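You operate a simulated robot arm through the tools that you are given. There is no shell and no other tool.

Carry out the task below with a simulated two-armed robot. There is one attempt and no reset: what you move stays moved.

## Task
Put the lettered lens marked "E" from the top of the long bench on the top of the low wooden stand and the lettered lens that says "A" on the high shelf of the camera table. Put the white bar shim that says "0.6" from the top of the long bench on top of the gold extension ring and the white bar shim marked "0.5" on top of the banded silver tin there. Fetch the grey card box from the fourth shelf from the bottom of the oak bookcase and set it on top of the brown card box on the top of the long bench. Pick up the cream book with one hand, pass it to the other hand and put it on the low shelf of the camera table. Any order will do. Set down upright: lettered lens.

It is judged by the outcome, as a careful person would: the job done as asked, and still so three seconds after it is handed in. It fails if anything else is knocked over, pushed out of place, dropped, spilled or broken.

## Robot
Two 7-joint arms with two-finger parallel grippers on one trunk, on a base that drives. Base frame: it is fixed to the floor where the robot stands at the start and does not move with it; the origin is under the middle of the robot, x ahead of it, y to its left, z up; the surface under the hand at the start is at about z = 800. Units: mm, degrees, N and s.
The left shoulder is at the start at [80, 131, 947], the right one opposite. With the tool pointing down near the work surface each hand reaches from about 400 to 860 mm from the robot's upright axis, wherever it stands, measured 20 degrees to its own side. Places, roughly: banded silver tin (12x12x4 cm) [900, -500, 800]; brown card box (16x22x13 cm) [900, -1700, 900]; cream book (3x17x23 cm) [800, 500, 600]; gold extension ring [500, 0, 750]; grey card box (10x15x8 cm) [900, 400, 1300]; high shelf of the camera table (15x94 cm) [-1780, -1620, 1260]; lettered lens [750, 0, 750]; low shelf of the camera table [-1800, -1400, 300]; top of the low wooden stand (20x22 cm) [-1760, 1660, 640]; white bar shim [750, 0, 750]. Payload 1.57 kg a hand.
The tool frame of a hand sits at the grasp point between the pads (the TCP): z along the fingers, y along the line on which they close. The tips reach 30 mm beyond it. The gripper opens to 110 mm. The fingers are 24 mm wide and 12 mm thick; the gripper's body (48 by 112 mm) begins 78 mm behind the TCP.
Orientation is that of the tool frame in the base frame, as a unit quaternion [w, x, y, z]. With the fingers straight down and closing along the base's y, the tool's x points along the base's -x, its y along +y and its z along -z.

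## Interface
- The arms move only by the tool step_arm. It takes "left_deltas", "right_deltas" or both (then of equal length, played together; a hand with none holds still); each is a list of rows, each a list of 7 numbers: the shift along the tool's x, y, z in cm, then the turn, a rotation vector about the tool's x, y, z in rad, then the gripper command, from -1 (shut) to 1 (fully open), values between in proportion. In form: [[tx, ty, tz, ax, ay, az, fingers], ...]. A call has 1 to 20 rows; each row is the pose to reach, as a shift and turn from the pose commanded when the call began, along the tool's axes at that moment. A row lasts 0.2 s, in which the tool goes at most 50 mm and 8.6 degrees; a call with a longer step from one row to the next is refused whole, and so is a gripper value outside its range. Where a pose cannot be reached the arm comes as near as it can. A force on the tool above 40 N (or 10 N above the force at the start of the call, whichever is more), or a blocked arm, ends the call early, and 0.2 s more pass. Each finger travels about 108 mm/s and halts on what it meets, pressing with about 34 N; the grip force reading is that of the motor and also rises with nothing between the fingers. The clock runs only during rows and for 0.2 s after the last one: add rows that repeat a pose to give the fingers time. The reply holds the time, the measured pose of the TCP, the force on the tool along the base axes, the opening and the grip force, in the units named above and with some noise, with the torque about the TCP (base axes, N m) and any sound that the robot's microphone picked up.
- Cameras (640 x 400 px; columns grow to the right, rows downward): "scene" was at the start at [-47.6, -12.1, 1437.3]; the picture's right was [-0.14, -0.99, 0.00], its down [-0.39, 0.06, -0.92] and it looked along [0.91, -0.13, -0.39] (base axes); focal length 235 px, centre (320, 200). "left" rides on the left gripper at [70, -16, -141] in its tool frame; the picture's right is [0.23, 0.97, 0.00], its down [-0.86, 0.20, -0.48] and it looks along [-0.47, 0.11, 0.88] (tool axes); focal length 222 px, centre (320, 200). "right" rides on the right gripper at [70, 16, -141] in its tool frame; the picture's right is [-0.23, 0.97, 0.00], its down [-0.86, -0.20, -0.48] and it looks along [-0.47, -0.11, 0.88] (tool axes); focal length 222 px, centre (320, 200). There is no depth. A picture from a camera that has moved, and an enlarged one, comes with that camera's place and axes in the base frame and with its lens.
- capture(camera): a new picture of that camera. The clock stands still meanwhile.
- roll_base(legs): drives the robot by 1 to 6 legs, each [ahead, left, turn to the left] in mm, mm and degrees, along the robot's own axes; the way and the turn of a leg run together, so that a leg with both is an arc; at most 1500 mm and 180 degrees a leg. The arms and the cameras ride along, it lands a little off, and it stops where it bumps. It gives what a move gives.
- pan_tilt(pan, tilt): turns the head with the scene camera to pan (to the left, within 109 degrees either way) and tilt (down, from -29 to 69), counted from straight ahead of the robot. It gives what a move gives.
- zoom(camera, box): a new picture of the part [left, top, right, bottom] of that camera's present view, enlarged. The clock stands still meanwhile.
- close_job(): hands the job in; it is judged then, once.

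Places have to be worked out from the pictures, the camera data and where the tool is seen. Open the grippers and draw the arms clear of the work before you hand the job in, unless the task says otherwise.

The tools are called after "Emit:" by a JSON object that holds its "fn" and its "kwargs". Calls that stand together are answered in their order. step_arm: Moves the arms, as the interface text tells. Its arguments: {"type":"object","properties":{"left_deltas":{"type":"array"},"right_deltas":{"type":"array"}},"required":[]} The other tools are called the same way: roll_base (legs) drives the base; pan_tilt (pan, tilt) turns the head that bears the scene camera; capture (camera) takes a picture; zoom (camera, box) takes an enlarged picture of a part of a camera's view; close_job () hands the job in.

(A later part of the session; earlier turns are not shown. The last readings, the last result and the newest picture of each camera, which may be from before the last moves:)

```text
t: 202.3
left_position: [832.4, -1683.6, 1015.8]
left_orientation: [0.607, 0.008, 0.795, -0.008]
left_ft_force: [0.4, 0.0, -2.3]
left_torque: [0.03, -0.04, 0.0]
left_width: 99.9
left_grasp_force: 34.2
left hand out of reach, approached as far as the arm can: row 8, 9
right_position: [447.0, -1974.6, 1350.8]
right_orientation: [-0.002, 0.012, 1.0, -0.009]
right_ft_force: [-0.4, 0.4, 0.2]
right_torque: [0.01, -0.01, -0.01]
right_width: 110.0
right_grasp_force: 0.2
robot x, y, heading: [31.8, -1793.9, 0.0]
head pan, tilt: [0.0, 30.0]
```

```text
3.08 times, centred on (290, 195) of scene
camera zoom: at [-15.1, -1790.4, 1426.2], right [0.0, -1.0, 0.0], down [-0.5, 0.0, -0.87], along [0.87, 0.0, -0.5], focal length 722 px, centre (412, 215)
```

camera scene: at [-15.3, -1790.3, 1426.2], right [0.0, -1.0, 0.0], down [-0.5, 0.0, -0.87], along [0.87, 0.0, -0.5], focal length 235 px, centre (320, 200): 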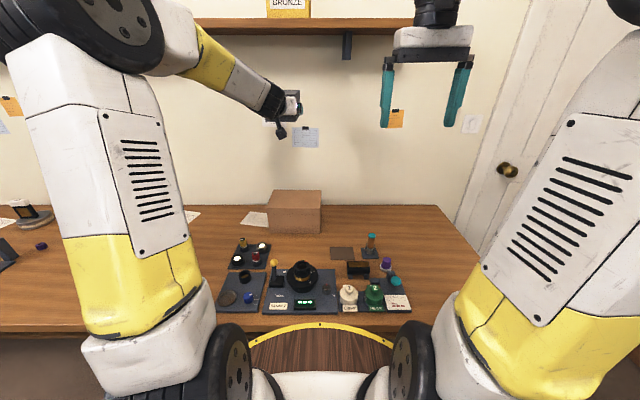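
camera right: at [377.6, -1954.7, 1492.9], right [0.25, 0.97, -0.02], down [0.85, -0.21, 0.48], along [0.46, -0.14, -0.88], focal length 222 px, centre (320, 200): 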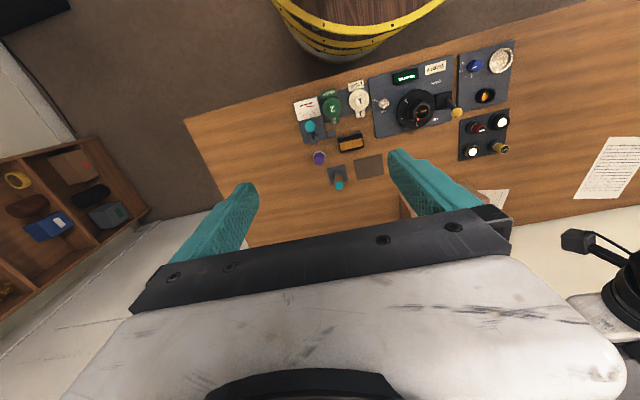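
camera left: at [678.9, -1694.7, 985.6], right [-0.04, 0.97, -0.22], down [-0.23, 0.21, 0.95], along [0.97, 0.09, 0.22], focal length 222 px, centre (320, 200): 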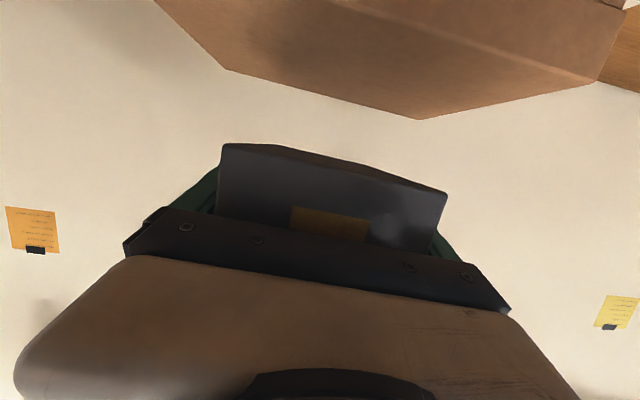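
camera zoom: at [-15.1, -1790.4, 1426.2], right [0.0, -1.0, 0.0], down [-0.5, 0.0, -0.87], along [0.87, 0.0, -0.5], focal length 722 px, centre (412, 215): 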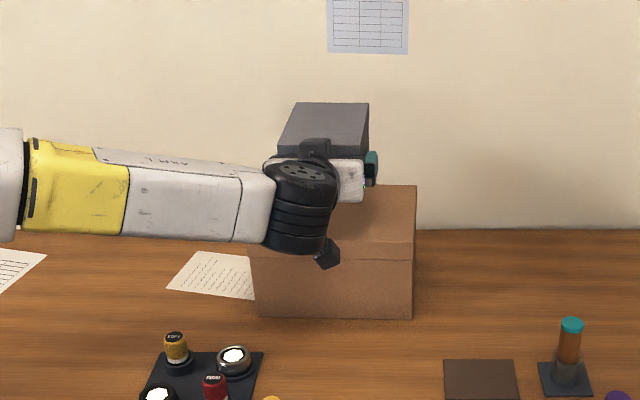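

Out of reach below z≈1015 at this distance (wrist bend limit). I raise slightly, back the base 110 mm so the arm is more extended, then continue.

Emit:
{"fn": "step_arm", "kwargs": {"left_deltas": [[-2.5, 0, -0.7, 0, 0, 0, -1], [-5, 0, -1.3, 0, 0, 0, -1], [-8.5, 0, -2.3, 0, 0, 0, -1]]}}

Emit:
{"fn": "roll_base", "kwargs": {"legs": [[-110, 0, 0]]}}

Emit:
{"fn": "capture", "kwargs": {"camera": "scene"}}

```text
t: 203.1
left_position: [832.3, -1681.3, 1103.0]
left_orientation: [0.607, 0.008, 0.795, -0.008]
left_ft_force: [-0.6, -0.9, -2.7]
left_torque: [0.03, 0.01, -0.04]
left_width: 99.7
left_grasp_force: 34.0
right_position: [445.9, -1974.5, 1350.5]
right_orientation: [-0.003, 0.012, 1.0, -0.01]
right_ft_force: [0.6, 0.0, 0.2]
right_torque: [0.01, 0.02, -0.01]
right_width: 110.1
right_grasp_force: 0.1
robot x, y, heading: [33.9, -1792.5, 0.0]
head pan, tilt: [0.0, 30.0]
```

```text
t: 204.3
left_position: [721.8, -1681.4, 1104.5]
left_orientation: [0.608, 0.008, 0.794, -0.007]
left_ft_force: [0.8, 0.2, -2.6]
left_torque: [0.01, 0.0, -0.01]
left_width: 100.1
left_grasp_force: 34.6
right_position: [336.0, -1975.6, 1352.0]
right_orientation: [-0.003, 0.012, 1.0, -0.01]
right_ft_force: [0.2, 0.4, -0.6]
right_torque: [-0.01, -0.02, 0.01]
right_width: 110.1
right_grasp_force: 0.0
robot x, y, heading: [-77.3, -1792.1, 0.0]
head pan, tilt: [0.0, 30.0]
```

```text
taken
camera scene: at [-126.0, -1790.3, 1426.2], right [0.0, -1.0, 0.0], down [-0.5, 0.0, -0.87], along [0.87, 0.0, -0.5], focal length 235 px, centre (320, 200)
```

scene: 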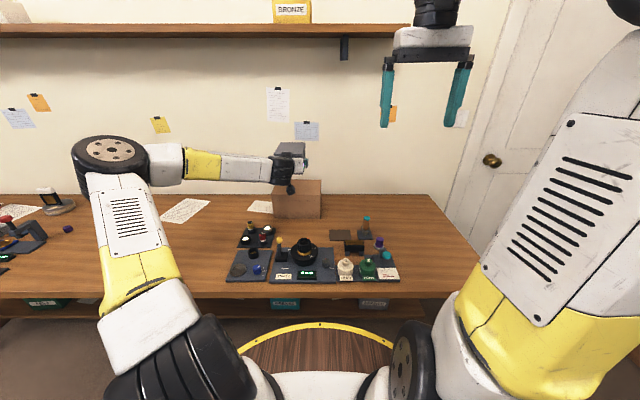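

Now extend forward 113 mm while lowering.

Emit:
{"fn": "step_arm", "kwargs": {"left_deltas": [[1.4, 0, 3.3, 0, 0, 0, -1], [2.8, 0, 6.6, 0, 0, 0, -1], [4.3, 0, 10, 0, 0, 0, -1], [5.7, 0, 13.3, 0, 0, 0, -1], [7.6, 0, 13.8, 0, 0, 0, -1], [9.0, 0, 14.2, 0, 0, 0, -1], [9.0, 0, 14.2, 0, 0, 0, -1]]}}

Emit:
{"fn": "zoom", "kwargs": {"camera": "scene", "box": [200, 130, 380, 260]}}

Emit:
{"fn": "capture", "kwargs": {"camera": "left"}}

```text
t: 205.9
left_position: [835.4, -1684.4, 986.7]
left_orientation: [0.607, 0.008, 0.795, -0.008]
left_ft_force: [-0.4, 0.5, -2.6]
left_torque: [0.02, 0.03, 0.02]
left_width: 99.8
left_grasp_force: 34.5
left hand out of reach, approached as far as the arm can: row 6, 7
right_position: [335.1, -1974.2, 1351.3]
right_orientation: [-0.003, 0.012, 1.0, -0.01]
right_ft_force: [-0.6, -0.2, 0.4]
right_torque: [0.02, 0.01, 0.04]
right_width: 110.0
right_grasp_force: 0.2
robot x, y, heading: [-78.2, -1793.5, 0.0]
head pan, tilt: [0.0, 30.0]
```

```text
3.08 times, centred on (290, 195) of scene
camera zoom: at [-126.1, -1790.3, 1426.2], right [0.0, -1.0, 0.0], down [-0.5, 0.0, -0.87], along [0.87, 0.0, -0.5], focal length 722 px, centre (412, 215)
```

zoom: 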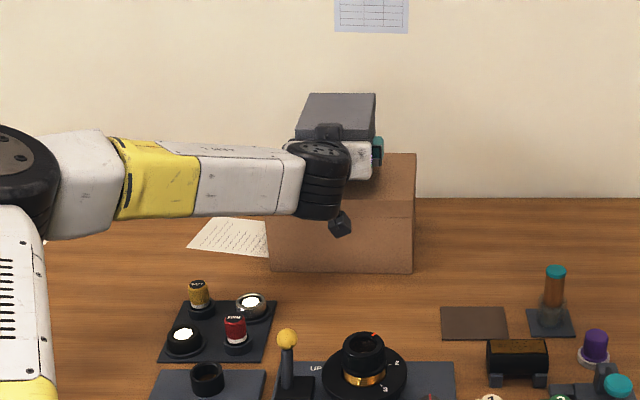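

```text
taken
camera left: at [681.4, -1697.6, 956.8], right [-0.04, 0.97, -0.22], down [-0.23, 0.21, 0.95], along [0.97, 0.09, 0.22], focal length 222 px, centre (320, 200)
```

left: 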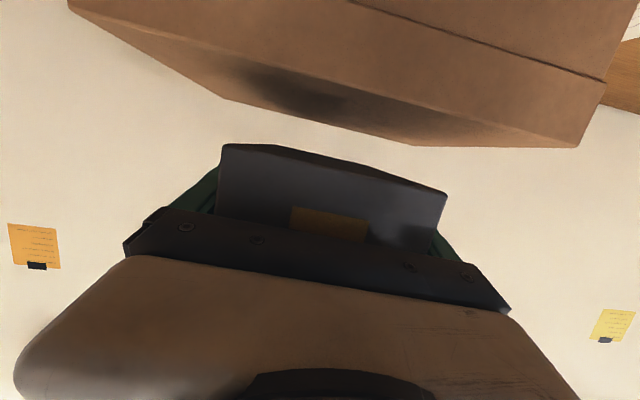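

Still limited at z≈985. Turning the base ~20° left under the same tool direction will relieve the wrist. I raise and retract, then move the base to ≈(46,−2088) at heading 20°.

Emit:
{"fn": "step_arm", "kwargs": {"left_deltas": [[-3.6, 0, -3, 0, 0, 0, -1], [-7.2, 0, -6.1, 0, 0, 0, -1], [-10.8, 0, -9.1, 0, 0, 0, -1], [-14.3, 0, -12.2, 0, 0, 0, -1]]}}

Emit:
{"fn": "roll_base", "kwargs": {"legs": [[0, -295, 0], [0, 0, 20]]}}

Emit:
{"fn": "capture", "kwargs": {"camera": "scene"}}

```text
t: 206.9
left_position: [755.3, -1684.2, 1155.5]
left_orientation: [0.607, 0.009, 0.794, -0.009]
left_ft_force: [0.0, 0.4, -4.1]
left_torque: [-0.02, 0.02, -0.01]
left_width: 99.8
left_grasp_force: 34.0
right_position: [334.8, -1974.6, 1351.9]
right_orientation: [-0.003, 0.012, 1.0, -0.009]
right_ft_force: [1.7, 0.8, 0.2]
right_torque: [-0.03, 0.03, 0.03]
right_width: 110.0
right_grasp_force: 0.0
robot x, y, heading: [-79.7, -1792.1, 0.1]
head pan, tilt: [0.0, 30.0]
```

```text
t: 210.0
left_position: [666.4, -1701.3, 1157.0]
left_orientation: [0.6, -0.13, 0.783, 0.098]
left_ft_force: [0.5, 0.3, -4.0]
left_torque: [-0.01, -0.01, 0.0]
left_width: 99.9
left_grasp_force: 33.9
right_position: [373.7, -2120.0, 1350.5]
right_orientation: [-0.001, -0.163, 0.987, -0.01]
right_ft_force: [0.7, -1.1, -0.5]
right_torque: [0.01, -0.05, 0.0]
right_width: 110.1
right_grasp_force: 0.0
robot x, y, heading: [-79.9, -2091.3, 20.1]
head pan, tilt: [0.0, 30.0]
```

```text
taken
camera scene: at [-123.0, -2105.0, 1426.2], right [0.34, -0.94, 0.0], down [-0.47, -0.17, -0.87], along [0.81, 0.3, -0.5], focal length 235 px, centre (320, 200)
```

scene: 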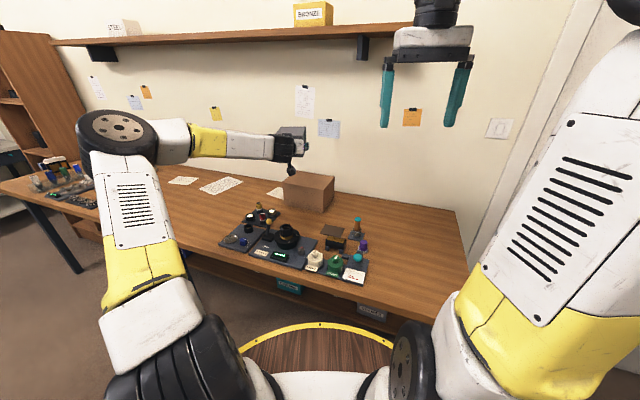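

Now yaw the tool back −20° so the box is square to the bench, then roll forward into position.

Emit:
{"fn": "step_arm", "kwargs": {"left_deltas": [[0, 0, 0, 0.085, 0, 0.023, -1], [0, 0, 0, 0.17, 0, 0.046, -1], [0, 0, 0, 0.255, 0, 0.069, -1], [0, 0, 0, 0.337, 0, 0.091, -1], [0, 0, 0, 0.337, 0, 0.091, -1]]}}

Emit:
{"fn": "roll_base", "kwargs": {"legs": [[116, -42, 0]]}}

Emit:
{"fn": "pan_tilt", "kwargs": {"pan": -5, "tilt": 30}}

Emit:
{"fn": "capture", "kwargs": {"camera": "scene"}}

Emit:
{"fn": "zoom", "kwargs": {"camera": "scene", "box": [200, 100, 360, 220]}}

```text
t: 211.2
left_position: [667.1, -1701.3, 1158.0]
left_orientation: [0.608, 0.008, 0.794, -0.008]
left_ft_force: [0.9, -0.4, -2.8]
left_torque: [0.01, 0.03, 0.01]
left_width: 99.6
left_grasp_force: 34.3
right_position: [373.7, -2119.0, 1350.9]
right_orientation: [-0.001, -0.163, 0.987, -0.011]
right_ft_force: [-0.1, -0.1, 0.4]
right_torque: [0.02, -0.01, -0.02]
right_width: 109.8
right_grasp_force: 0.1
robot x, y, heading: [-78.3, -2090.2, 20.1]
head pan, tilt: [0.0, 30.0]
```

```text
t: 212.5
left_position: [789.7, -1701.2, 1157.2]
left_orientation: [0.608, 0.007, 0.794, -0.007]
left_ft_force: [-0.3, -0.4, -2.0]
left_torque: [0.03, 0.03, 0.01]
left_width: 99.8
left_grasp_force: 34.4
right_position: [495.8, -2118.3, 1350.7]
right_orientation: [0.0, -0.163, 0.987, -0.01]
right_ft_force: [0.3, -0.1, 0.3]
right_torque: [0.02, -0.03, -0.05]
right_width: 110.3
right_grasp_force: 0.1
robot x, y, heading: [48.1, -2094.5, 20.2]
head pan, tilt: [0.0, 30.0]
```

```text
t: 213.2
left_position: [789.9, -1701.0, 1156.5]
left_orientation: [0.608, 0.007, 0.794, -0.007]
left_ft_force: [-0.2, -0.3, -3.7]
left_torque: [0.01, 0.0, 0.04]
left_width: 99.8
left_grasp_force: 34.1
right_position: [496.6, -2118.5, 1351.7]
right_orientation: [-0.001, -0.163, 0.987, -0.009]
right_ft_force: [-0.5, -0.6, -0.3]
right_torque: [0.03, 0.03, -0.02]
right_width: 109.8
right_grasp_force: 0.2
robot x, y, heading: [46.9, -2089.4, 20.3]
head pan, tilt: [-5.0, 30.0]
```

```text
taken
camera scene: at [2.5, -2111.9, 1426.2], right [0.26, -0.97, 0.0], down [-0.48, -0.13, -0.87], along [0.84, 0.23, -0.5], focal length 235 px, centre (320, 200)
```

scene: 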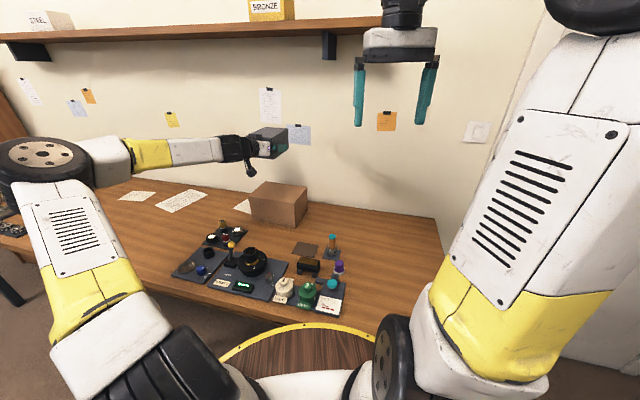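

```text
3.33 times, centred on (280, 160) of scene
camera zoom: at [2.5, -2111.9, 1426.2], right [0.26, -0.97, 0.0], down [-0.48, -0.13, -0.87], along [0.84, 0.23, -0.5], focal length 782 px, centre (453, 333)
```

zoom: 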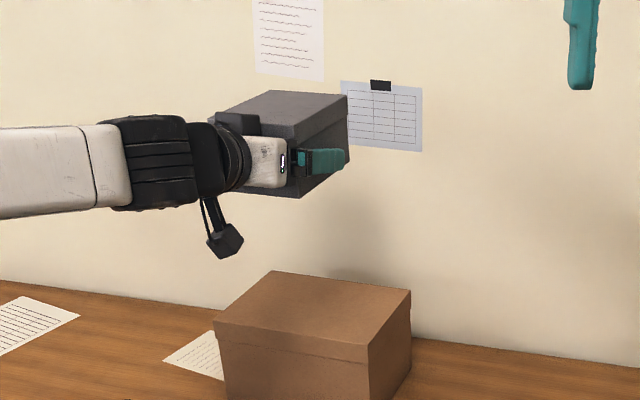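

Lower again toward the brown box with this posture.

Emit:
{"fn": "step_arm", "kwargs": {"left_deltas": [[3.5, 0.45, 2.1, 0, 0, 0, -1], [7, 0.9, 4.2, 0, 0, 0, -1], [10.5, 1.35, 6.3, 0, 0, 0, -1], [14, 1.8, 8.4, 0, 0, 0, -1], [15.9, 1.8, 8.9, 0, 0, 0, -1], [15.9, 1.8, 8.9, 0, 0, 0, -1]]}}

Emit:
{"fn": "zoom", "kwargs": {"camera": "scene", "box": [200, 100, 360, 250]}}

Emit:
{"fn": "capture", "kwargs": {"camera": "left"}}

```text
t: 214.6
left_position: [835.3, -1684.3, 979.9]
left_orientation: [0.608, 0.008, 0.794, -0.008]
left_ft_force: [-0.1, 0.7, -2.5]
left_torque: [-0.01, 0.0, -0.01]
left_width: 100.1
left_grasp_force: 34.2
right_position: [497.9, -2118.0, 1351.9]
right_orientation: [-0.001, -0.163, 0.987, -0.011]
right_ft_force: [-0.4, 0.0, 0.3]
right_torque: [0.03, 0.0, 0.02]
right_width: 110.1
right_grasp_force: 0.1
robot x, y, heading: [48.2, -2085.2, 20.1]
head pan, tilt: [-5.0, 30.0]
```

```text
2.67 times, centred on (280, 175) of scene
camera zoom: at [2.5, -2112.0, 1426.2], right [0.26, -0.97, 0.0], down [-0.48, -0.13, -0.87], along [0.84, 0.23, -0.5], focal length 626 px, centre (427, 267)
```

zoom: 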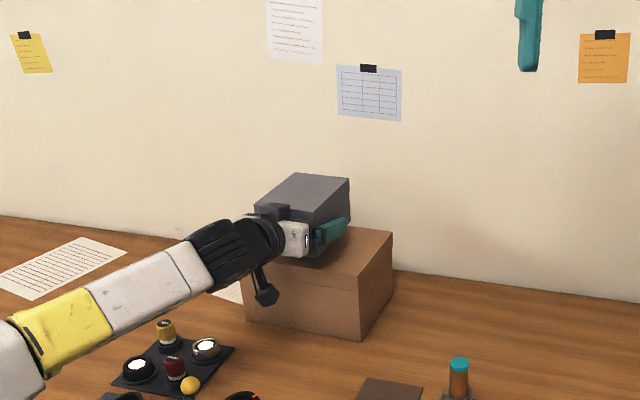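

```text
taken
camera left: at [680.9, -1697.2, 948.7], right [-0.04, 0.97, -0.22], down [-0.24, 0.21, 0.95], along [0.97, 0.09, 0.22], focal length 222 px, centre (320, 200)
```

left: 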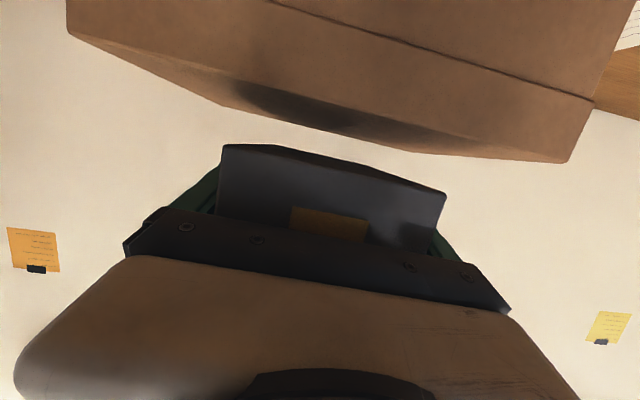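

Posture is good now. Lower the last ~25 mm gently.

Emit:
{"fn": "step_arm", "kwargs": {"left_deltas": [[0.97, 0, 0.26, 0, 0, 0, -1], [1.64, 0, 0.44, 0, 0, 0, -1], [1.93, 0, 0.52, 0, 0, 0, -1], [1.93, 0, 0.52, 0, 0, 0, -1]]}}

Emit:
{"fn": "step_arm", "kwargs": {"left_deltas": [[0.19, 0, 0.05, 0, 0, 0, -1], [0.19, 0, 0.05, 0, 0, 0, -1]]}}

Emit:
{"fn": "step_arm", "kwargs": {"left_deltas": [[0.19, 0, 0.05, 0, 0, 0, -1], [0.19, 0, 0.05, 0, 0, 0, -1]]}}

Emit:
{"fn": "capture", "kwargs": {"camera": "left"}}

```text
t: 215.6
left_position: [834.4, -1684.1, 960.9]
left_orientation: [0.608, 0.007, 0.794, -0.008]
left_ft_force: [0.2, -1.2, -2.4]
left_torque: [0.0, 0.03, 0.01]
left_width: 99.8
left_grasp_force: 33.6
right_position: [495.6, -2118.8, 1351.4]
right_orientation: [0.0, -0.163, 0.987, -0.01]
right_ft_force: [1.2, 0.2, -0.2]
right_torque: [0.0, 0.0, -0.01]
right_width: 110.1
right_grasp_force: 0.0
robot x, y, heading: [42.6, -2085.7, 20.2]
head pan, tilt: [-5.0, 30.0]
```

```text
t: 216.2
left_position: [834.2, -1685.1, 958.2]
left_orientation: [0.608, 0.007, 0.794, -0.008]
left_ft_force: [0.2, -0.3, -2.6]
left_torque: [0.02, 0.04, -0.01]
left_width: 99.9
left_grasp_force: 34.2
right_position: [496.4, -2119.1, 1351.7]
right_orientation: [-0.001, -0.164, 0.986, -0.011]
right_ft_force: [0.4, -0.5, -0.4]
right_torque: [0.02, -0.01, 0.02]
right_width: 110.1
right_grasp_force: 0.0
robot x, y, heading: [52.1, -2089.6, 20.5]
head pan, tilt: [-5.0, 30.0]
```

```text
t: 216.8
left_position: [834.9, -1684.2, 956.0]
left_orientation: [0.608, 0.007, 0.794, -0.007]
left_ft_force: [0.6, 0.1, -3.1]
left_torque: [0.0, 0.04, -0.01]
left_width: 99.7
left_grasp_force: 34.1
right_position: [497.1, -2118.9, 1351.6]
right_orientation: [-0.001, -0.163, 0.987, -0.01]
right_ft_force: [0.5, 0.1, -0.6]
right_torque: [0.0, 0.01, 0.03]
right_width: 110.0
right_grasp_force: 0.1
robot x, y, heading: [50.5, -2089.9, 20.4]
head pan, tilt: [-5.0, 30.0]
```

```text
taken
camera left: at [681.3, -1697.8, 925.5], right [-0.04, 0.97, -0.22], down [-0.24, 0.21, 0.95], along [0.97, 0.09, 0.22], focal length 222 px, centre (320, 200)
```

left: 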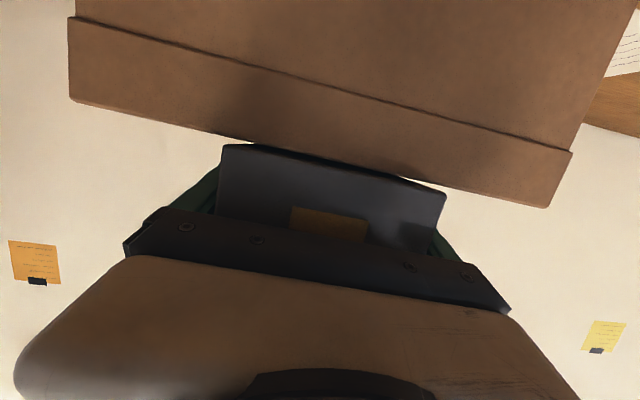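

Emit:
{"fn": "step_arm", "kwargs": {"left_deltas": [[0.15, 0, 0.04, 0, 0, 0, -1], [0.15, 0, 0.04, 0, 0, 0, -1]]}}

Emit:
{"fn": "step_arm", "kwargs": {"left_deltas": [[0.15, 0, 0.04, 0, 0, 0, -1], [0.15, 0, 0.04, 0, 0, 0, -1]]}}

Emit:
{"fn": "step_arm", "kwargs": {"left_deltas": [[0.15, 0, 0.04, 0, 0, 0, -1], [0.15, 0, 0.04, 0, 0, 0, -1]]}}

```text
t: 217.3
left_position: [834.7, -1684.7, 954.2]
left_orientation: [0.609, 0.007, 0.793, -0.008]
left_ft_force: [0.4, -0.8, -2.3]
left_torque: [0.03, -0.05, 0.02]
left_width: 100.1
left_grasp_force: 34.0
right_position: [496.7, -2118.1, 1351.9]
right_orientation: [-0.001, -0.163, 0.987, -0.01]
right_ft_force: [0.1, 0.8, 1.0]
right_torque: [-0.04, -0.03, 0.0]
right_width: 109.9
right_grasp_force: 0.0
robot x, y, heading: [44.4, -2090.5, 20.4]
head pan, tilt: [-5.0, 30.0]
```

```text
t: 217.9
left_position: [835.2, -1684.6, 953.9]
left_orientation: [0.609, 0.009, 0.793, -0.008]
left_ft_force: [-0.5, 1.0, 2.2]
left_torque: [0.23, -0.38, 0.05]
left_width: 99.8
left_grasp_force: 34.0
right_position: [496.6, -2118.5, 1352.5]
right_orientation: [-0.001, -0.163, 0.987, -0.01]
right_ft_force: [-0.2, 0.1, -0.1]
right_torque: [0.01, 0.0, -0.02]
right_width: 110.0
right_grasp_force: 0.1
robot x, y, heading: [46.9, -2091.1, 20.3]
head pan, tilt: [-5.0, 30.0]
```

```text
t: 218.6
left_position: [835.3, -1683.6, 954.1]
left_orientation: [0.609, 0.008, 0.793, -0.007]
left_ft_force: [7.0, 2.6, 15.5]
left_torque: [0.44, 0.59, -0.2]
left_width: 99.7
left_grasp_force: 34.0
right_position: [496.1, -2119.6, 1351.5]
right_orientation: [0.0, -0.163, 0.986, -0.01]
right_ft_force: [0.7, 0.0, 0.2]
right_torque: [0.04, -0.02, 0.02]
right_width: 109.8
right_grasp_force: 0.0
robot x, y, heading: [47.2, -2088.7, 20.0]
head pan, tilt: [-5.0, 30.0]
```

Contact (≈15 N). Ease 1 mm, open fully, then retreat straight back along the box axis.

Emit:
{"fn": "step_arm", "kwargs": {"left_deltas": [[-0.1, 0, -0.03, 0, 0, 0, -1], [-0.1, 0, -0.03, 0, 0, 0, 0.85], [-0.1, 0, -0.03, 0, 0, 0, 1], [-0.1, 0, -0.03, 0, 0, 0, 1]]}}

Emit:
{"fn": "zoom", "kwargs": {"camera": "scene", "box": [200, 100, 360, 250]}}

Emit:
{"fn": "step_arm", "kwargs": {"left_deltas": [[0.65, 0, -2.41, 0, 0, 0, 1], [1.3, 0, -4.83, 0, 0, 0, 1], [1.95, 0, -7.24, 0, 0, 0, 1], [2.6, 0, -9.65, 0, 0, 0, 1]]}}

Emit:
{"fn": "zoom", "kwargs": {"camera": "scene", "box": [200, 100, 360, 250]}}

Emit:
{"fn": "capture", "kwargs": {"camera": "left"}}

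```text
t: 219.6
left_position: [834.4, -1684.5, 952.5]
left_orientation: [0.608, 0.008, 0.794, -0.008]
left_ft_force: [-1.1, 0.9, -0.6]
left_torque: [0.05, -0.02, 0.05]
left_width: 109.6
left_grasp_force: 0.0
right_position: [496.0, -2119.6, 1351.9]
right_orientation: [-0.001, -0.163, 0.987, -0.01]
right_ft_force: [0.3, -0.2, 0.6]
right_torque: [-0.03, 0.04, 0.01]
right_width: 110.1
right_grasp_force: 0.1
robot x, y, heading: [47.4, -2089.2, 19.9]
head pan, tilt: [-5.0, 30.0]
```

```text
2.67 times, centred on (280, 175) of scene
camera zoom: at [2.4, -2112.0, 1426.2], right [0.26, -0.97, 0.0], down [-0.48, -0.13, -0.87], along [0.84, 0.23, -0.5], focal length 626 px, centre (427, 267)
```

zoom: 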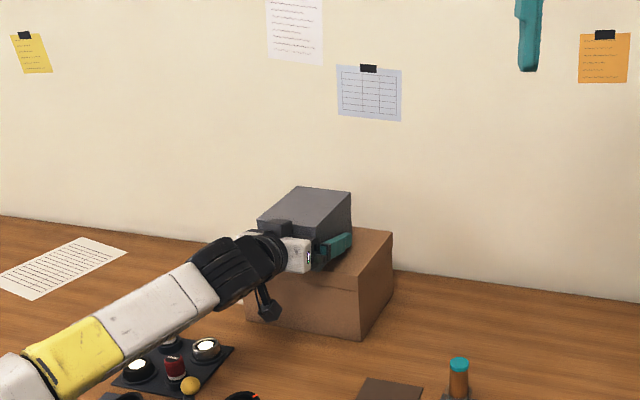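

```text
t: 220.6
left_position: [734.7, -1683.0, 952.5]
left_orientation: [0.608, 0.008, 0.794, -0.007]
left_ft_force: [-0.2, -0.3, -0.4]
left_torque: [0.01, 0.02, 0.0]
left_width: 110.1
left_grasp_force: 0.1
right_position: [496.4, -2118.4, 1352.5]
right_orientation: [-0.001, -0.163, 0.987, -0.01]
right_ft_force: [0.0, -0.1, -0.3]
right_torque: [0.0, 0.03, -0.01]
right_width: 109.8
right_grasp_force: 0.2
robot x, y, heading: [48.5, -2089.9, 19.9]
head pan, tilt: [-5.0, 30.0]
```

```text
2.67 times, centred on (280, 175) of scene
camera zoom: at [2.6, -2112.1, 1426.2], right [0.26, -0.97, 0.0], down [-0.48, -0.13, -0.87], along [0.84, 0.23, -0.5], focal length 626 px, centre (427, 267)
```

zoom: 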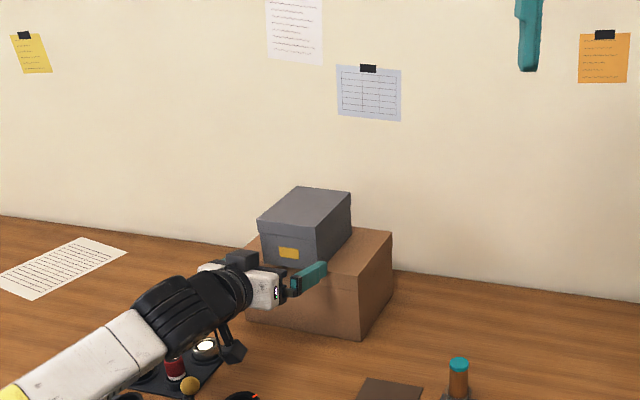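

```text
taken
camera left: at [581.6, -1696.4, 921.9], right [-0.04, 0.97, -0.22], down [-0.24, 0.21, 0.95], along [0.97, 0.09, 0.22], focal length 222 px, centre (320, 200)
```

left: 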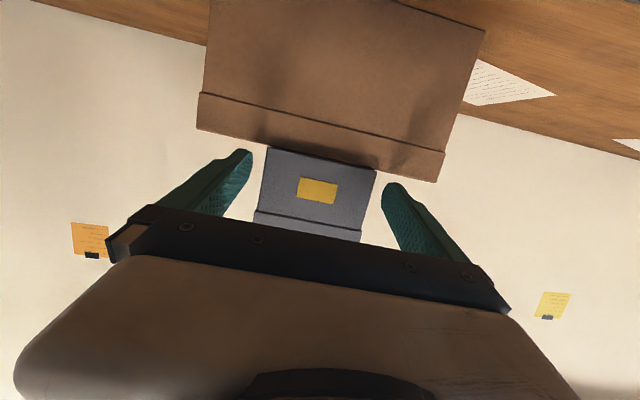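

The grey box rests squarely on the brown box. I lift the left hand clear and drive back toward the bookcase for the book.

Emit:
{"fn": "step_arm", "kwargs": {"left_deltas": [[-3.5, 0, -2.5, 0, 0, 0, 1], [-7.5, 0, -4.5, 0, 0, 0, 1], [-11.5, 0, -6, 0, 0, 0, 1], [-15.5, 0, -7.2, 0, 0, 0, 1], [-19.5, 0, -8.2, 0, 0, 0, 1]]}}

Emit:
{"fn": "roll_base", "kwargs": {"legs": [[-330, 0, 0], [0, 0, -20]]}}

Emit:
{"fn": "zoom", "kwargs": {"camera": "scene", "box": [160, 100, 440, 290]}}

```text
t: 221.8
left_position: [706.7, -1681.4, 1163.0]
left_orientation: [0.608, 0.008, 0.794, -0.009]
left_ft_force: [0.4, 0.5, 0.1]
left_torque: [-0.03, -0.01, -0.06]
left_width: 110.0
left_grasp_force: 0.0
right_position: [495.7, -2118.6, 1350.0]
right_orientation: [-0.001, -0.163, 0.987, -0.01]
right_ft_force: [0.4, 0.8, -0.8]
right_torque: [-0.02, -0.01, -0.02]
right_width: 110.0
right_grasp_force: 0.0
robot x, y, heading: [45.1, -2086.2, 20.1]
head pan, tilt: [-5.0, 30.0]
```

```text
t: 225.0
left_position: [496.6, -2045.2, 1162.3]
left_orientation: [0.598, 0.144, 0.781, -0.112]
left_ft_force: [-0.2, -0.7, -0.4]
left_torque: [0.03, 0.01, 0.01]
left_width: 110.1
left_grasp_force: 0.1
right_position: [151.1, -2383.2, 1351.0]
right_orientation: [-0.002, 0.009, 1.0, -0.01]
right_ft_force: [0.6, 0.2, -0.1]
right_torque: [0.01, -0.01, 0.03]
right_width: 110.0
right_grasp_force: 0.1
robot x, y, heading: [-261.3, -2203.5, 0.2]
head pan, tilt: [-5.0, 30.0]
```

```text
2.11 times, centred on (300, 195) of scene
camera zoom: at [-312.1, -2209.0, 1426.2], right [-0.08, -1.0, 0.0], down [-0.5, 0.04, -0.87], along [0.86, -0.07, -0.5], focal length 494 px, centre (362, 210)
```

zoom: 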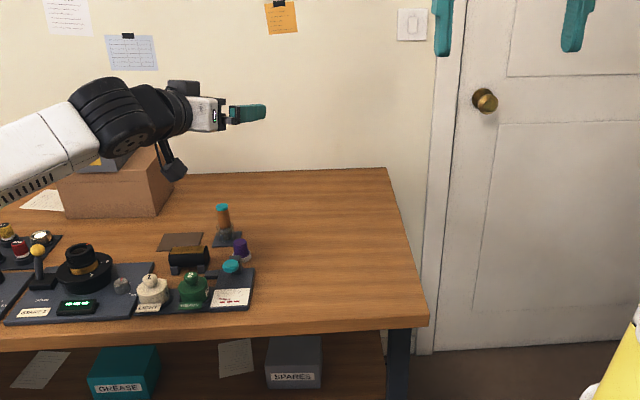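

Now strafe left back to the bookcase and restore the tool yaw.

Emit:
{"fn": "roll_base", "kwargs": {"legs": [[0, 1330, 0], [0, 1280, 0]]}}

Emit:
{"fn": "step_arm", "kwargs": {"left_deltas": [[0, 0, 0, -0.085, 0, -0.023, 1], [0, 0, 0, -0.17, 0, -0.046, 1], [0, 0, 0, -0.255, 0, -0.069, 1], [0, 0, 0, -0.337, 0, -0.091, 1], [0, 0, 0, -0.337, 0, -0.091, 1]]}}

Emit:
{"fn": "pan_tilt", "kwargs": {"pan": 6, "tilt": 40}}

Emit:
{"fn": "capture", "kwargs": {"camera": "scene"}}

Emit:
{"fn": "zoom", "kwargs": {"camera": "scene", "box": [260, 110, 400, 230]}}

```text
t: 237.7
left_position: [486.6, 559.6, 1163.3]
left_orientation: [0.598, 0.147, 0.78, -0.114]
left_ft_force: [-0.3, -0.3, 0.0]
left_torque: [0.0, -0.01, -0.01]
left_width: 109.8
left_grasp_force: 0.1
right_position: [138.7, 222.3, 1351.3]
right_orientation: [-0.002, 0.013, 1.0, -0.009]
right_ft_force: [0.4, 0.3, -0.7]
right_torque: [0.03, -0.03, 0.01]
right_width: 110.1
right_grasp_force: 0.1
robot x, y, heading: [-272.0, 406.6, 0.1]
head pan, tilt: [-5.0, 30.0]
```

```text
t: 238.9
left_position: [487.3, 560.5, 1162.9]
left_orientation: [0.607, 0.009, 0.794, -0.008]
left_ft_force: [0.2, 0.0, 0.4]
left_torque: [0.02, 0.03, 0.01]
left_width: 109.8
left_grasp_force: 0.1
right_position: [138.4, 222.3, 1351.6]
right_orientation: [-0.003, 0.012, 1.0, -0.009]
right_ft_force: [-0.2, 0.5, -0.3]
right_torque: [0.04, -0.01, 0.01]
right_width: 110.1
right_grasp_force: 0.0
robot x, y, heading: [-275.3, 408.1, 0.0]
head pan, tilt: [-5.0, 30.0]
```

```text
t: 239.6
left_position: [487.6, 560.4, 1163.4]
left_orientation: [0.608, 0.009, 0.794, -0.009]
left_ft_force: [-0.2, 0.0, -0.1]
left_torque: [-0.02, 0.0, 0.01]
left_width: 109.8
left_grasp_force: 0.0
right_position: [140.0, 221.7, 1352.0]
right_orientation: [-0.003, 0.012, 1.0, -0.009]
right_ft_force: [-0.1, -0.4, 0.1]
right_torque: [0.02, 0.01, -0.02]
right_width: 109.9
right_grasp_force: 0.0
robot x, y, heading: [-273.5, 411.3, 0.1]
head pan, tilt: [6.0, 40.0]
```

```text
taken
camera scene: at [-328.2, 416.2, 1410.9], right [0.1, -0.99, 0.0], down [-0.64, -0.07, -0.77], along [0.76, 0.08, -0.64], focal length 235 px, centre (320, 200)
```

scene: 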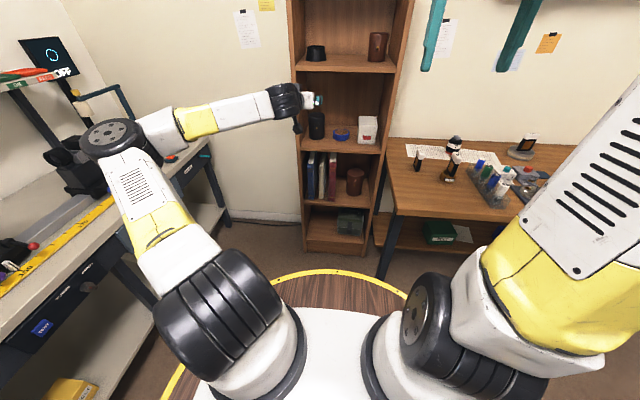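

```text
3.33 times, centred on (330, 170) of scene
camera zoom: at [-328.2, 416.2, 1410.9], right [0.1, -0.99, 0.0], down [-0.64, -0.07, -0.77], along [0.76, 0.08, -0.64], focal length 782 px, centre (287, 300)
```

zoom: 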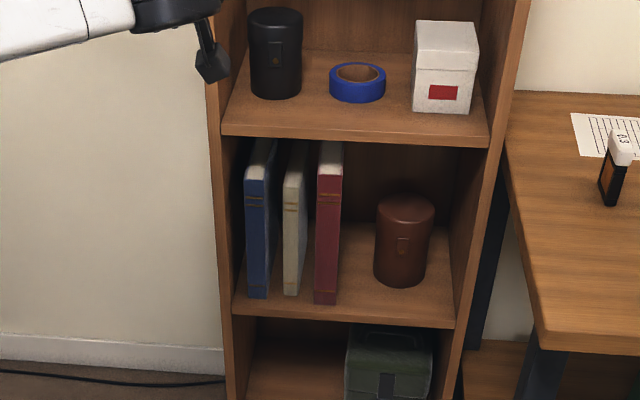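

I'll lower the left hand in free space in front of the books (tilt back to 60°) and measure the book with the wrist camera.

Emit:
{"fn": "step_arm", "kwargs": {"left_deltas": [[3.9, -0.4, 1.4, 0, 0.08, 0, 1], [7.8, -0.8, 2.9, 0, 0.16, 0, 1], [11.7, -1.2, 4.4, 0, 0.262, 0, 1], [15.6, -1.6, 5.8, 0, 0.262, 0, 1], [19.5, -2, 7.3, 0, 0.262, 0, 1], [23.4, -2.4, 8.8, 0, 0.262, 0, 1], [27.3, -2.8, 10.2, 0, 0.262, 0, 1], [31.2, -3.2, 11.7, 0, 0.262, 0, 1], [35.1, -3.6, 13.1, 0, 0.262, 0, 1], [38.9, -4, 14.6, 0, 0.262, 0, 1]]}}

Emit:
{"fn": "capture", "kwargs": {"camera": "left"}}

Emit:
{"fn": "capture", "kwargs": {"camera": "scene"}}

```text
t: 241.8
left_position: [520.4, 510.5, 796.8]
left_orientation: [0.489, 0.01, 0.872, -0.007]
left_ft_force: [0.1, -0.3, -0.5]
left_torque: [-0.05, -0.05, -0.05]
left_width: 110.1
left_grasp_force: 0.0
left hand out of reach, approached as far as the arm can: row 9, 10
right_position: [138.7, 222.1, 1350.7]
right_orientation: [-0.003, 0.013, 1.0, -0.009]
right_ft_force: [-0.4, 0.0, -0.4]
right_torque: [-0.02, 0.04, -0.01]
right_width: 109.9
right_grasp_force: 0.0
robot x, y, heading: [-272.9, 406.1, -0.0]
head pan, tilt: [6.0, 40.0]
```

```text
taken
camera left: at [363.9, 497.2, 810.8], right [-0.1, 0.98, -0.2], down [0.04, 0.2, 0.98], along [0.99, 0.09, -0.06], focal length 222 px, centre (320, 200)
```

left: 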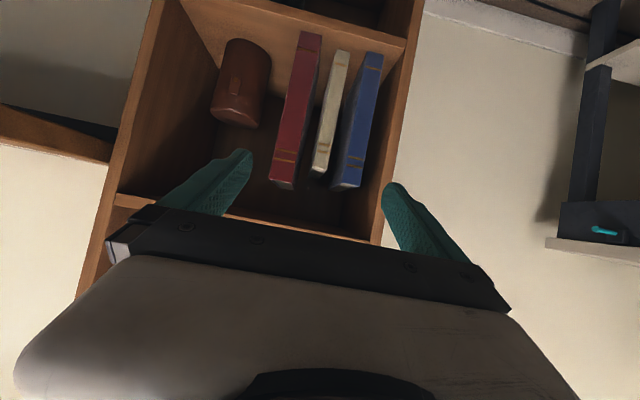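

```text
taken
camera scene: at [-328.2, 415.9, 1410.9], right [0.1, -0.99, 0.0], down [-0.64, -0.07, -0.77], along [0.76, 0.08, -0.64], focal length 235 px, centre (320, 200)
```

scene: 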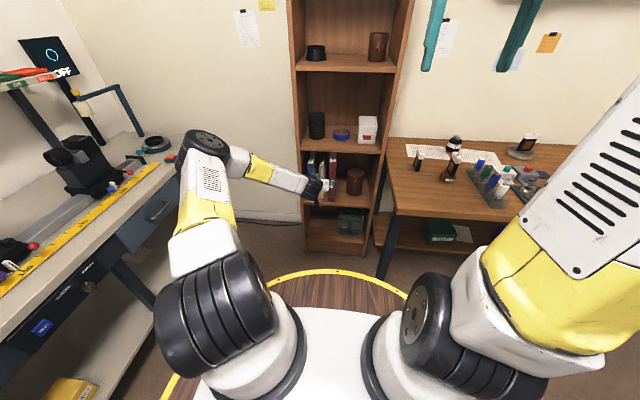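

Limit at z≈797 here, but the view is good: zoom on the books.

Emit:
{"fn": "zoom", "kwargs": {"camera": "left", "box": [240, 10, 420, 210]}}

```text
2.00 times, centred on (330, 110) of left
camera zoom: at [363.9, 497.2, 810.8], right [-0.1, 0.98, -0.2], down [0.04, 0.2, 0.98], along [0.99, 0.09, -0.06], focal length 444 px, centre (300, 380)
```

zoom: 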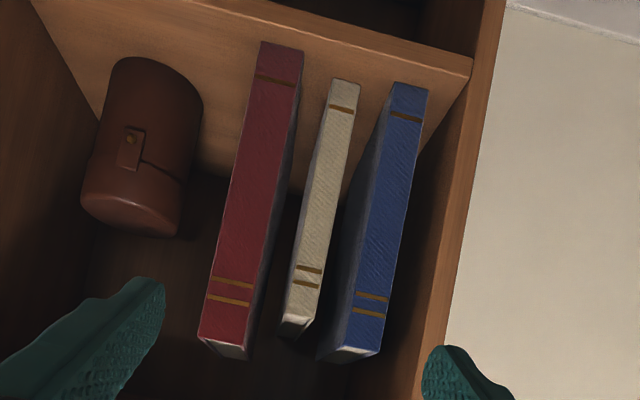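

Book measured: cream spine at x≈762, y 504.5…530, z 508…738; neighbours at x≈742 with ~29 mm gaps. To reach this low with a near-level tool I turn the base 20° left (as worked before). Raise slightly, reposition, and re-yaw the tool.

Emit:
{"fn": "step_arm", "kwargs": {"left_deltas": [[-3, 0, -2, 0, 0, 0, 1], [-6.5, 0, -4, 0, 0, 0, 1], [-10, 0, -6, 0, 0, 0, 1]]}}

Emit:
{"fn": "roll_base", "kwargs": {"legs": [[0, -295, 0], [0, 0, 20], [100, -36, 0]]}}

Emit:
{"fn": "step_arm", "kwargs": {"left_deltas": [[0, 0, 0, 0.077, 0, 0.044, 1], [0, 0, 0, 0.154, 0, 0.087, 1], [0, 0, 0, 0.23, 0, 0.13, 1], [0, 0, 0, 0.302, 0, 0.175, 1], [0, 0, 0, 0.302, 0, 0.175, 1]]}}

Emit:
{"fn": "capture", "kwargs": {"camera": "scene"}}

Emit:
{"fn": "capture", "kwargs": {"camera": "left"}}

```text
t: 242.6
left_position: [517.8, 510.1, 913.4]
left_orientation: [0.498, 0.01, 0.867, -0.008]
left_ft_force: [-0.9, -0.2, -0.1]
left_torque: [0.01, -0.01, -0.01]
left_width: 110.0
left_grasp_force: 0.0
right_position: [139.2, 222.2, 1352.4]
right_orientation: [-0.003, 0.013, 1.0, -0.009]
right_ft_force: [0.0, 0.3, -0.6]
right_torque: [-0.03, 0.06, -0.02]
right_width: 110.0
right_grasp_force: 0.1
robot x, y, heading: [-274.5, 403.9, -0.1]
head pan, tilt: [6.0, 40.0]
```

```text
t: 246.5
left_position: [541.0, 473.6, 912.8]
left_orientation: [0.493, -0.139, 0.855, 0.078]
left_ft_force: [0.3, 0.4, 0.2]
left_torque: [-0.01, -0.01, 0.01]
left_width: 110.1
left_grasp_force: 0.1
right_position: [282.0, 74.2, 1352.2]
right_orientation: [-0.002, -0.159, 0.987, -0.01]
right_ft_force: [-0.4, 0.4, 0.1]
right_torque: [0.03, -0.03, -0.03]
right_width: 109.9
right_grasp_force: 0.1
robot x, y, heading: [-163.7, 108.8, 19.5]
head pan, tilt: [6.0, 40.0]
```

```text
t: 247.7
left_position: [541.7, 473.3, 912.4]
left_orientation: [0.499, 0.014, 0.866, -0.01]
left_ft_force: [-0.5, -0.7, 0.3]
left_torque: [0.03, 0.0, 0.0]
left_width: 110.1
left_grasp_force: 0.1
right_position: [282.0, 74.8, 1351.3]
right_orientation: [-0.001, -0.159, 0.987, -0.01]
right_ft_force: [0.3, 0.0, -1.3]
right_torque: [0.01, 0.03, 0.0]
right_width: 109.8
right_grasp_force: 0.0
robot x, y, heading: [-165.8, 109.4, 19.5]
head pan, tilt: [6.0, 40.0]
```

```text
taken
camera scene: at [-222.7, 99.5, 1410.9], right [0.43, -0.9, 0.0], down [-0.58, -0.28, -0.77], along [0.69, 0.33, -0.64], focal length 235 px, centre (320, 200)
```

scene: 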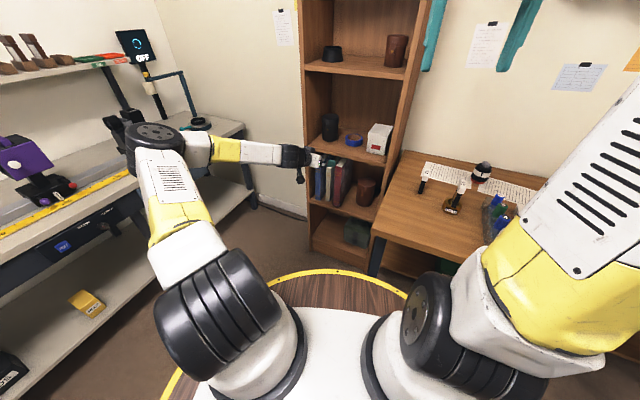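

```text
taken
camera left: at [385.6, 461.4, 923.4], right [-0.08, 0.98, -0.2], down [0.02, 0.2, 0.98], along [1.0, 0.08, -0.04], focal length 222 px, centre (320, 200)
```

left: 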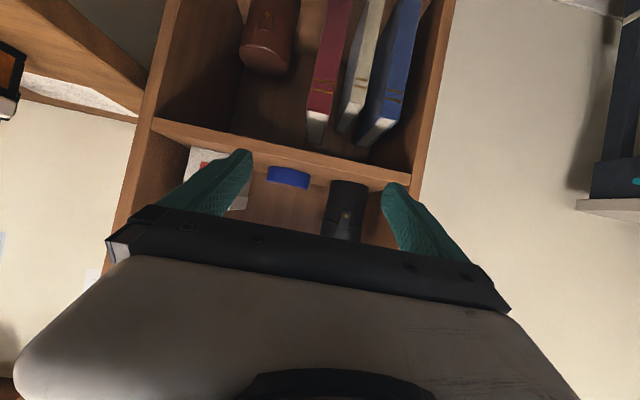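

Now lower to z≈650 in free space to test reach.

Emit:
{"fn": "step_arm", "kwargs": {"left_deltas": [[3.8, 0.7, 2.2, 0, 0, 0, 1], [7.6, 1.4, 4.3, 0, 0, 0, 1], [11.4, 2.1, 6.5, 0, 0, 0, 1], [15.1, 2.8, 8.7, 0, 0, 0, 1], [18.9, 3.5, 10.9, 0, 0, 0, 1], [22.7, 4.1, 13, 0, 0, 0, 1], [22.7, 4.1, 13, 0, 0, 0, 1]]}}

Emit:
{"fn": "capture", "kwargs": {"camera": "scene"}}

Emit:
{"fn": "capture", "kwargs": {"camera": "left"}}

```text
t: 249.3
left_position: [543.4, 514.3, 651.1]
left_orientation: [0.499, 0.012, 0.867, -0.008]
left_ft_force: [-0.9, -1.1, 0.7]
left_torque: [0.03, 0.0, -0.01]
left_width: 110.0
left_grasp_force: 0.0
right_position: [281.4, 74.8, 1351.4]
right_orientation: [-0.001, -0.159, 0.987, -0.01]
right_ft_force: [-0.6, -0.2, 0.7]
right_torque: [0.02, 0.04, 0.02]
right_width: 110.2
right_grasp_force: 0.0
robot x, y, heading: [-165.5, 107.8, 19.4]
head pan, tilt: [6.0, 40.0]
```

```text
taken
camera scene: at [-222.7, 99.5, 1410.9], right [0.43, -0.9, 0.0], down [-0.58, -0.28, -0.77], along [0.69, 0.33, -0.64], focal length 235 px, centre (320, 200)
```

scene: 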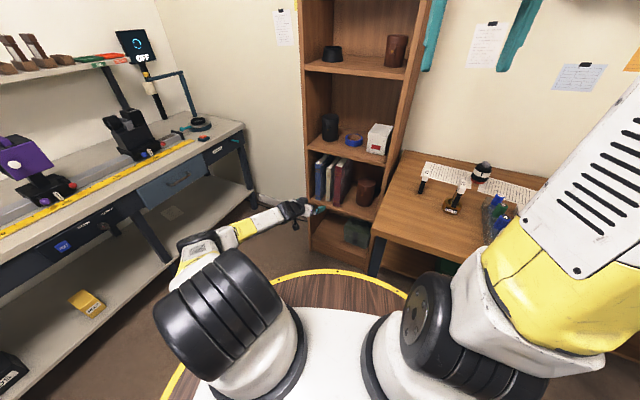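

```text
taken
camera left: at [386.0, 501.5, 660.6], right [-0.08, 0.98, -0.2], down [0.02, 0.2, 0.98], along [1.0, 0.08, -0.04], focal length 222 px, centre (320, 200)
```

left: 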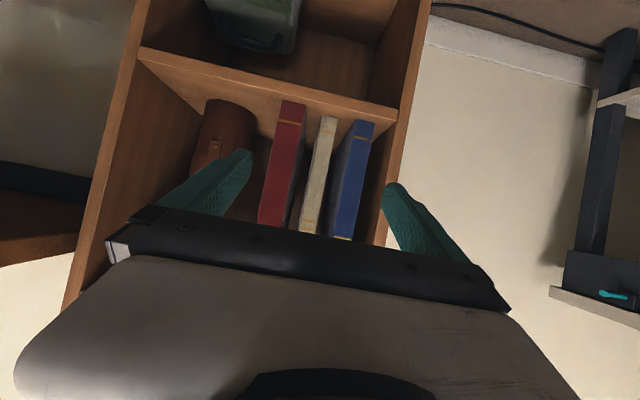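

Reached. Try steepening to 75° (more level) for a deeper grip, and correct yaw by ~+1°.

Emit:
{"fn": "step_arm", "kwargs": {"left_deltas": [[0, 0, 0, 0, -0.13, 0, 1], [0, 0, 0, -0.015, -0.262, -0.005, 1], [0, 0, 0, -0.015, -0.262, -0.005, 1]]}}

Emit:
{"fn": "zoom", "kwargs": {"camera": "left", "box": [220, 20, 400, 240]}}

Emit:
{"fn": "capture", "kwargs": {"camera": "left"}}

```text
t: 250.1
left_position: [551.8, 528.7, 687.7]
left_orientation: [0.598, 0.04, 0.799, -0.053]
left_ft_force: [-0.6, -0.1, 0.0]
left_torque: [0.0, 0.05, 0.0]
left_width: 110.0
left_grasp_force: 0.1
left hand out of reach, approached as far as the arm can: row 1, 2, 3
right_position: [282.0, 73.4, 1351.1]
right_orientation: [0.0, -0.159, 0.987, -0.01]
right_ft_force: [0.3, 0.5, 0.0]
right_torque: [0.0, -0.01, 0.01]
right_width: 110.1
right_grasp_force: 0.1
robot x, y, heading: [-167.7, 109.5, 19.6]
head pan, tilt: [6.0, 40.0]
```

```text
1.82 times, centred on (310, 130) of left
camera zoom: at [396.6, 530.8, 660.0], right [0.06, 0.97, -0.25], down [-0.19, 0.26, 0.95], along [0.98, -0.01, 0.2], focal length 404 px, centre (338, 327)
```

zoom: 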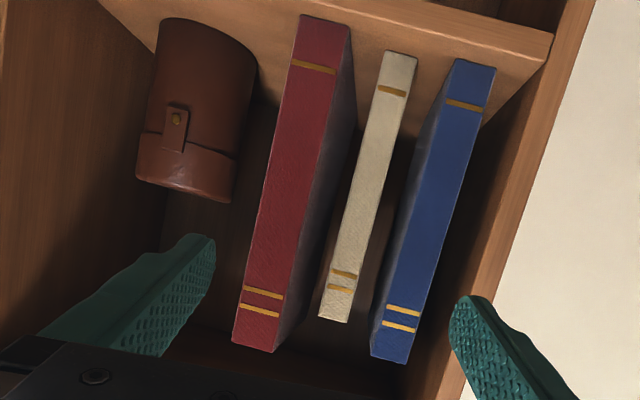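

```text
taken
camera left: at [396.6, 530.8, 660.0], right [0.06, 0.97, -0.25], down [-0.19, 0.26, 0.95], along [0.98, -0.01, 0.2], focal length 222 px, centre (320, 200)
```

left: 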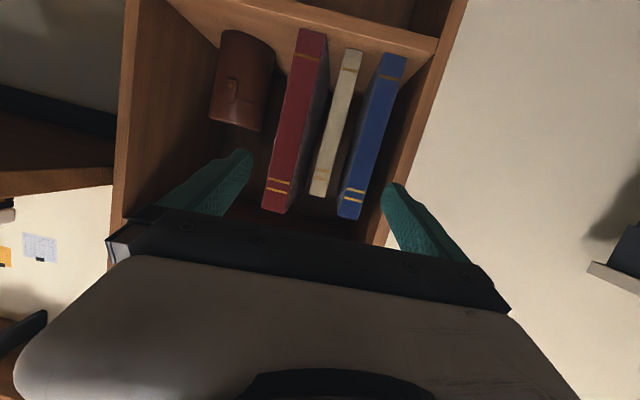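

T=75° is beyond reach here; return to 60°.

Emit:
{"fn": "step_arm", "kwargs": {"left_deltas": [[0, 0, 0, 0.007, 0.13, 0.002, 1], [0, 0, 0, 0.015, 0.262, 0.005, 1], [0, 0, 0, 0.015, 0.262, 0.005, 1], [0, 0, 0, 0.015, 0.262, 0.005, 1]]}}

Emit:
{"fn": "zoom", "kwargs": {"camera": "left", "box": [220, 60, 400, 260]}}

```text
t: 251.1
left_position: [541.5, 511.9, 652.4]
left_orientation: [0.499, 0.013, 0.866, -0.01]
left_ft_force: [0.1, -0.4, -0.5]
left_torque: [0.0, 0.01, -0.01]
left_width: 109.9
left_grasp_force: 0.1
left hand out of reach, approached as far as the arm can: row 1
right_position: [282.3, 73.2, 1351.6]
right_orientation: [-0.001, -0.159, 0.987, -0.01]
right_ft_force: [-0.3, 0.3, 0.5]
right_torque: [0.0, 0.01, 0.03]
right_width: 110.1
right_grasp_force: 0.0
robot x, y, heading: [-168.8, 107.9, 19.6]
head pan, tilt: [6.0, 40.0]
```

```text
2.00 times, centred on (310, 160) of left
camera zoom: at [385.6, 501.2, 662.2], right [-0.08, 0.98, -0.2], down [0.02, 0.2, 0.98], along [1.0, 0.08, -0.04], focal length 444 px, centre (340, 280)
```

zoom: 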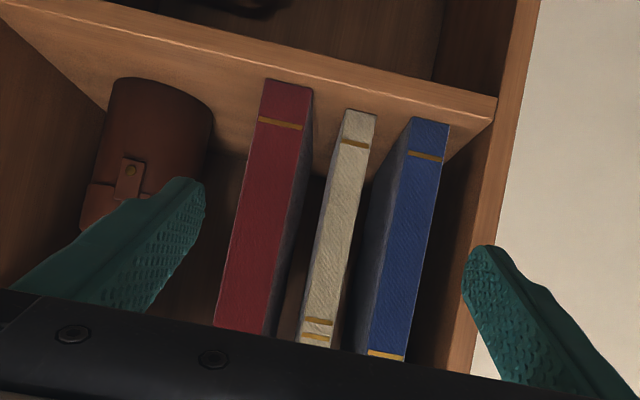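

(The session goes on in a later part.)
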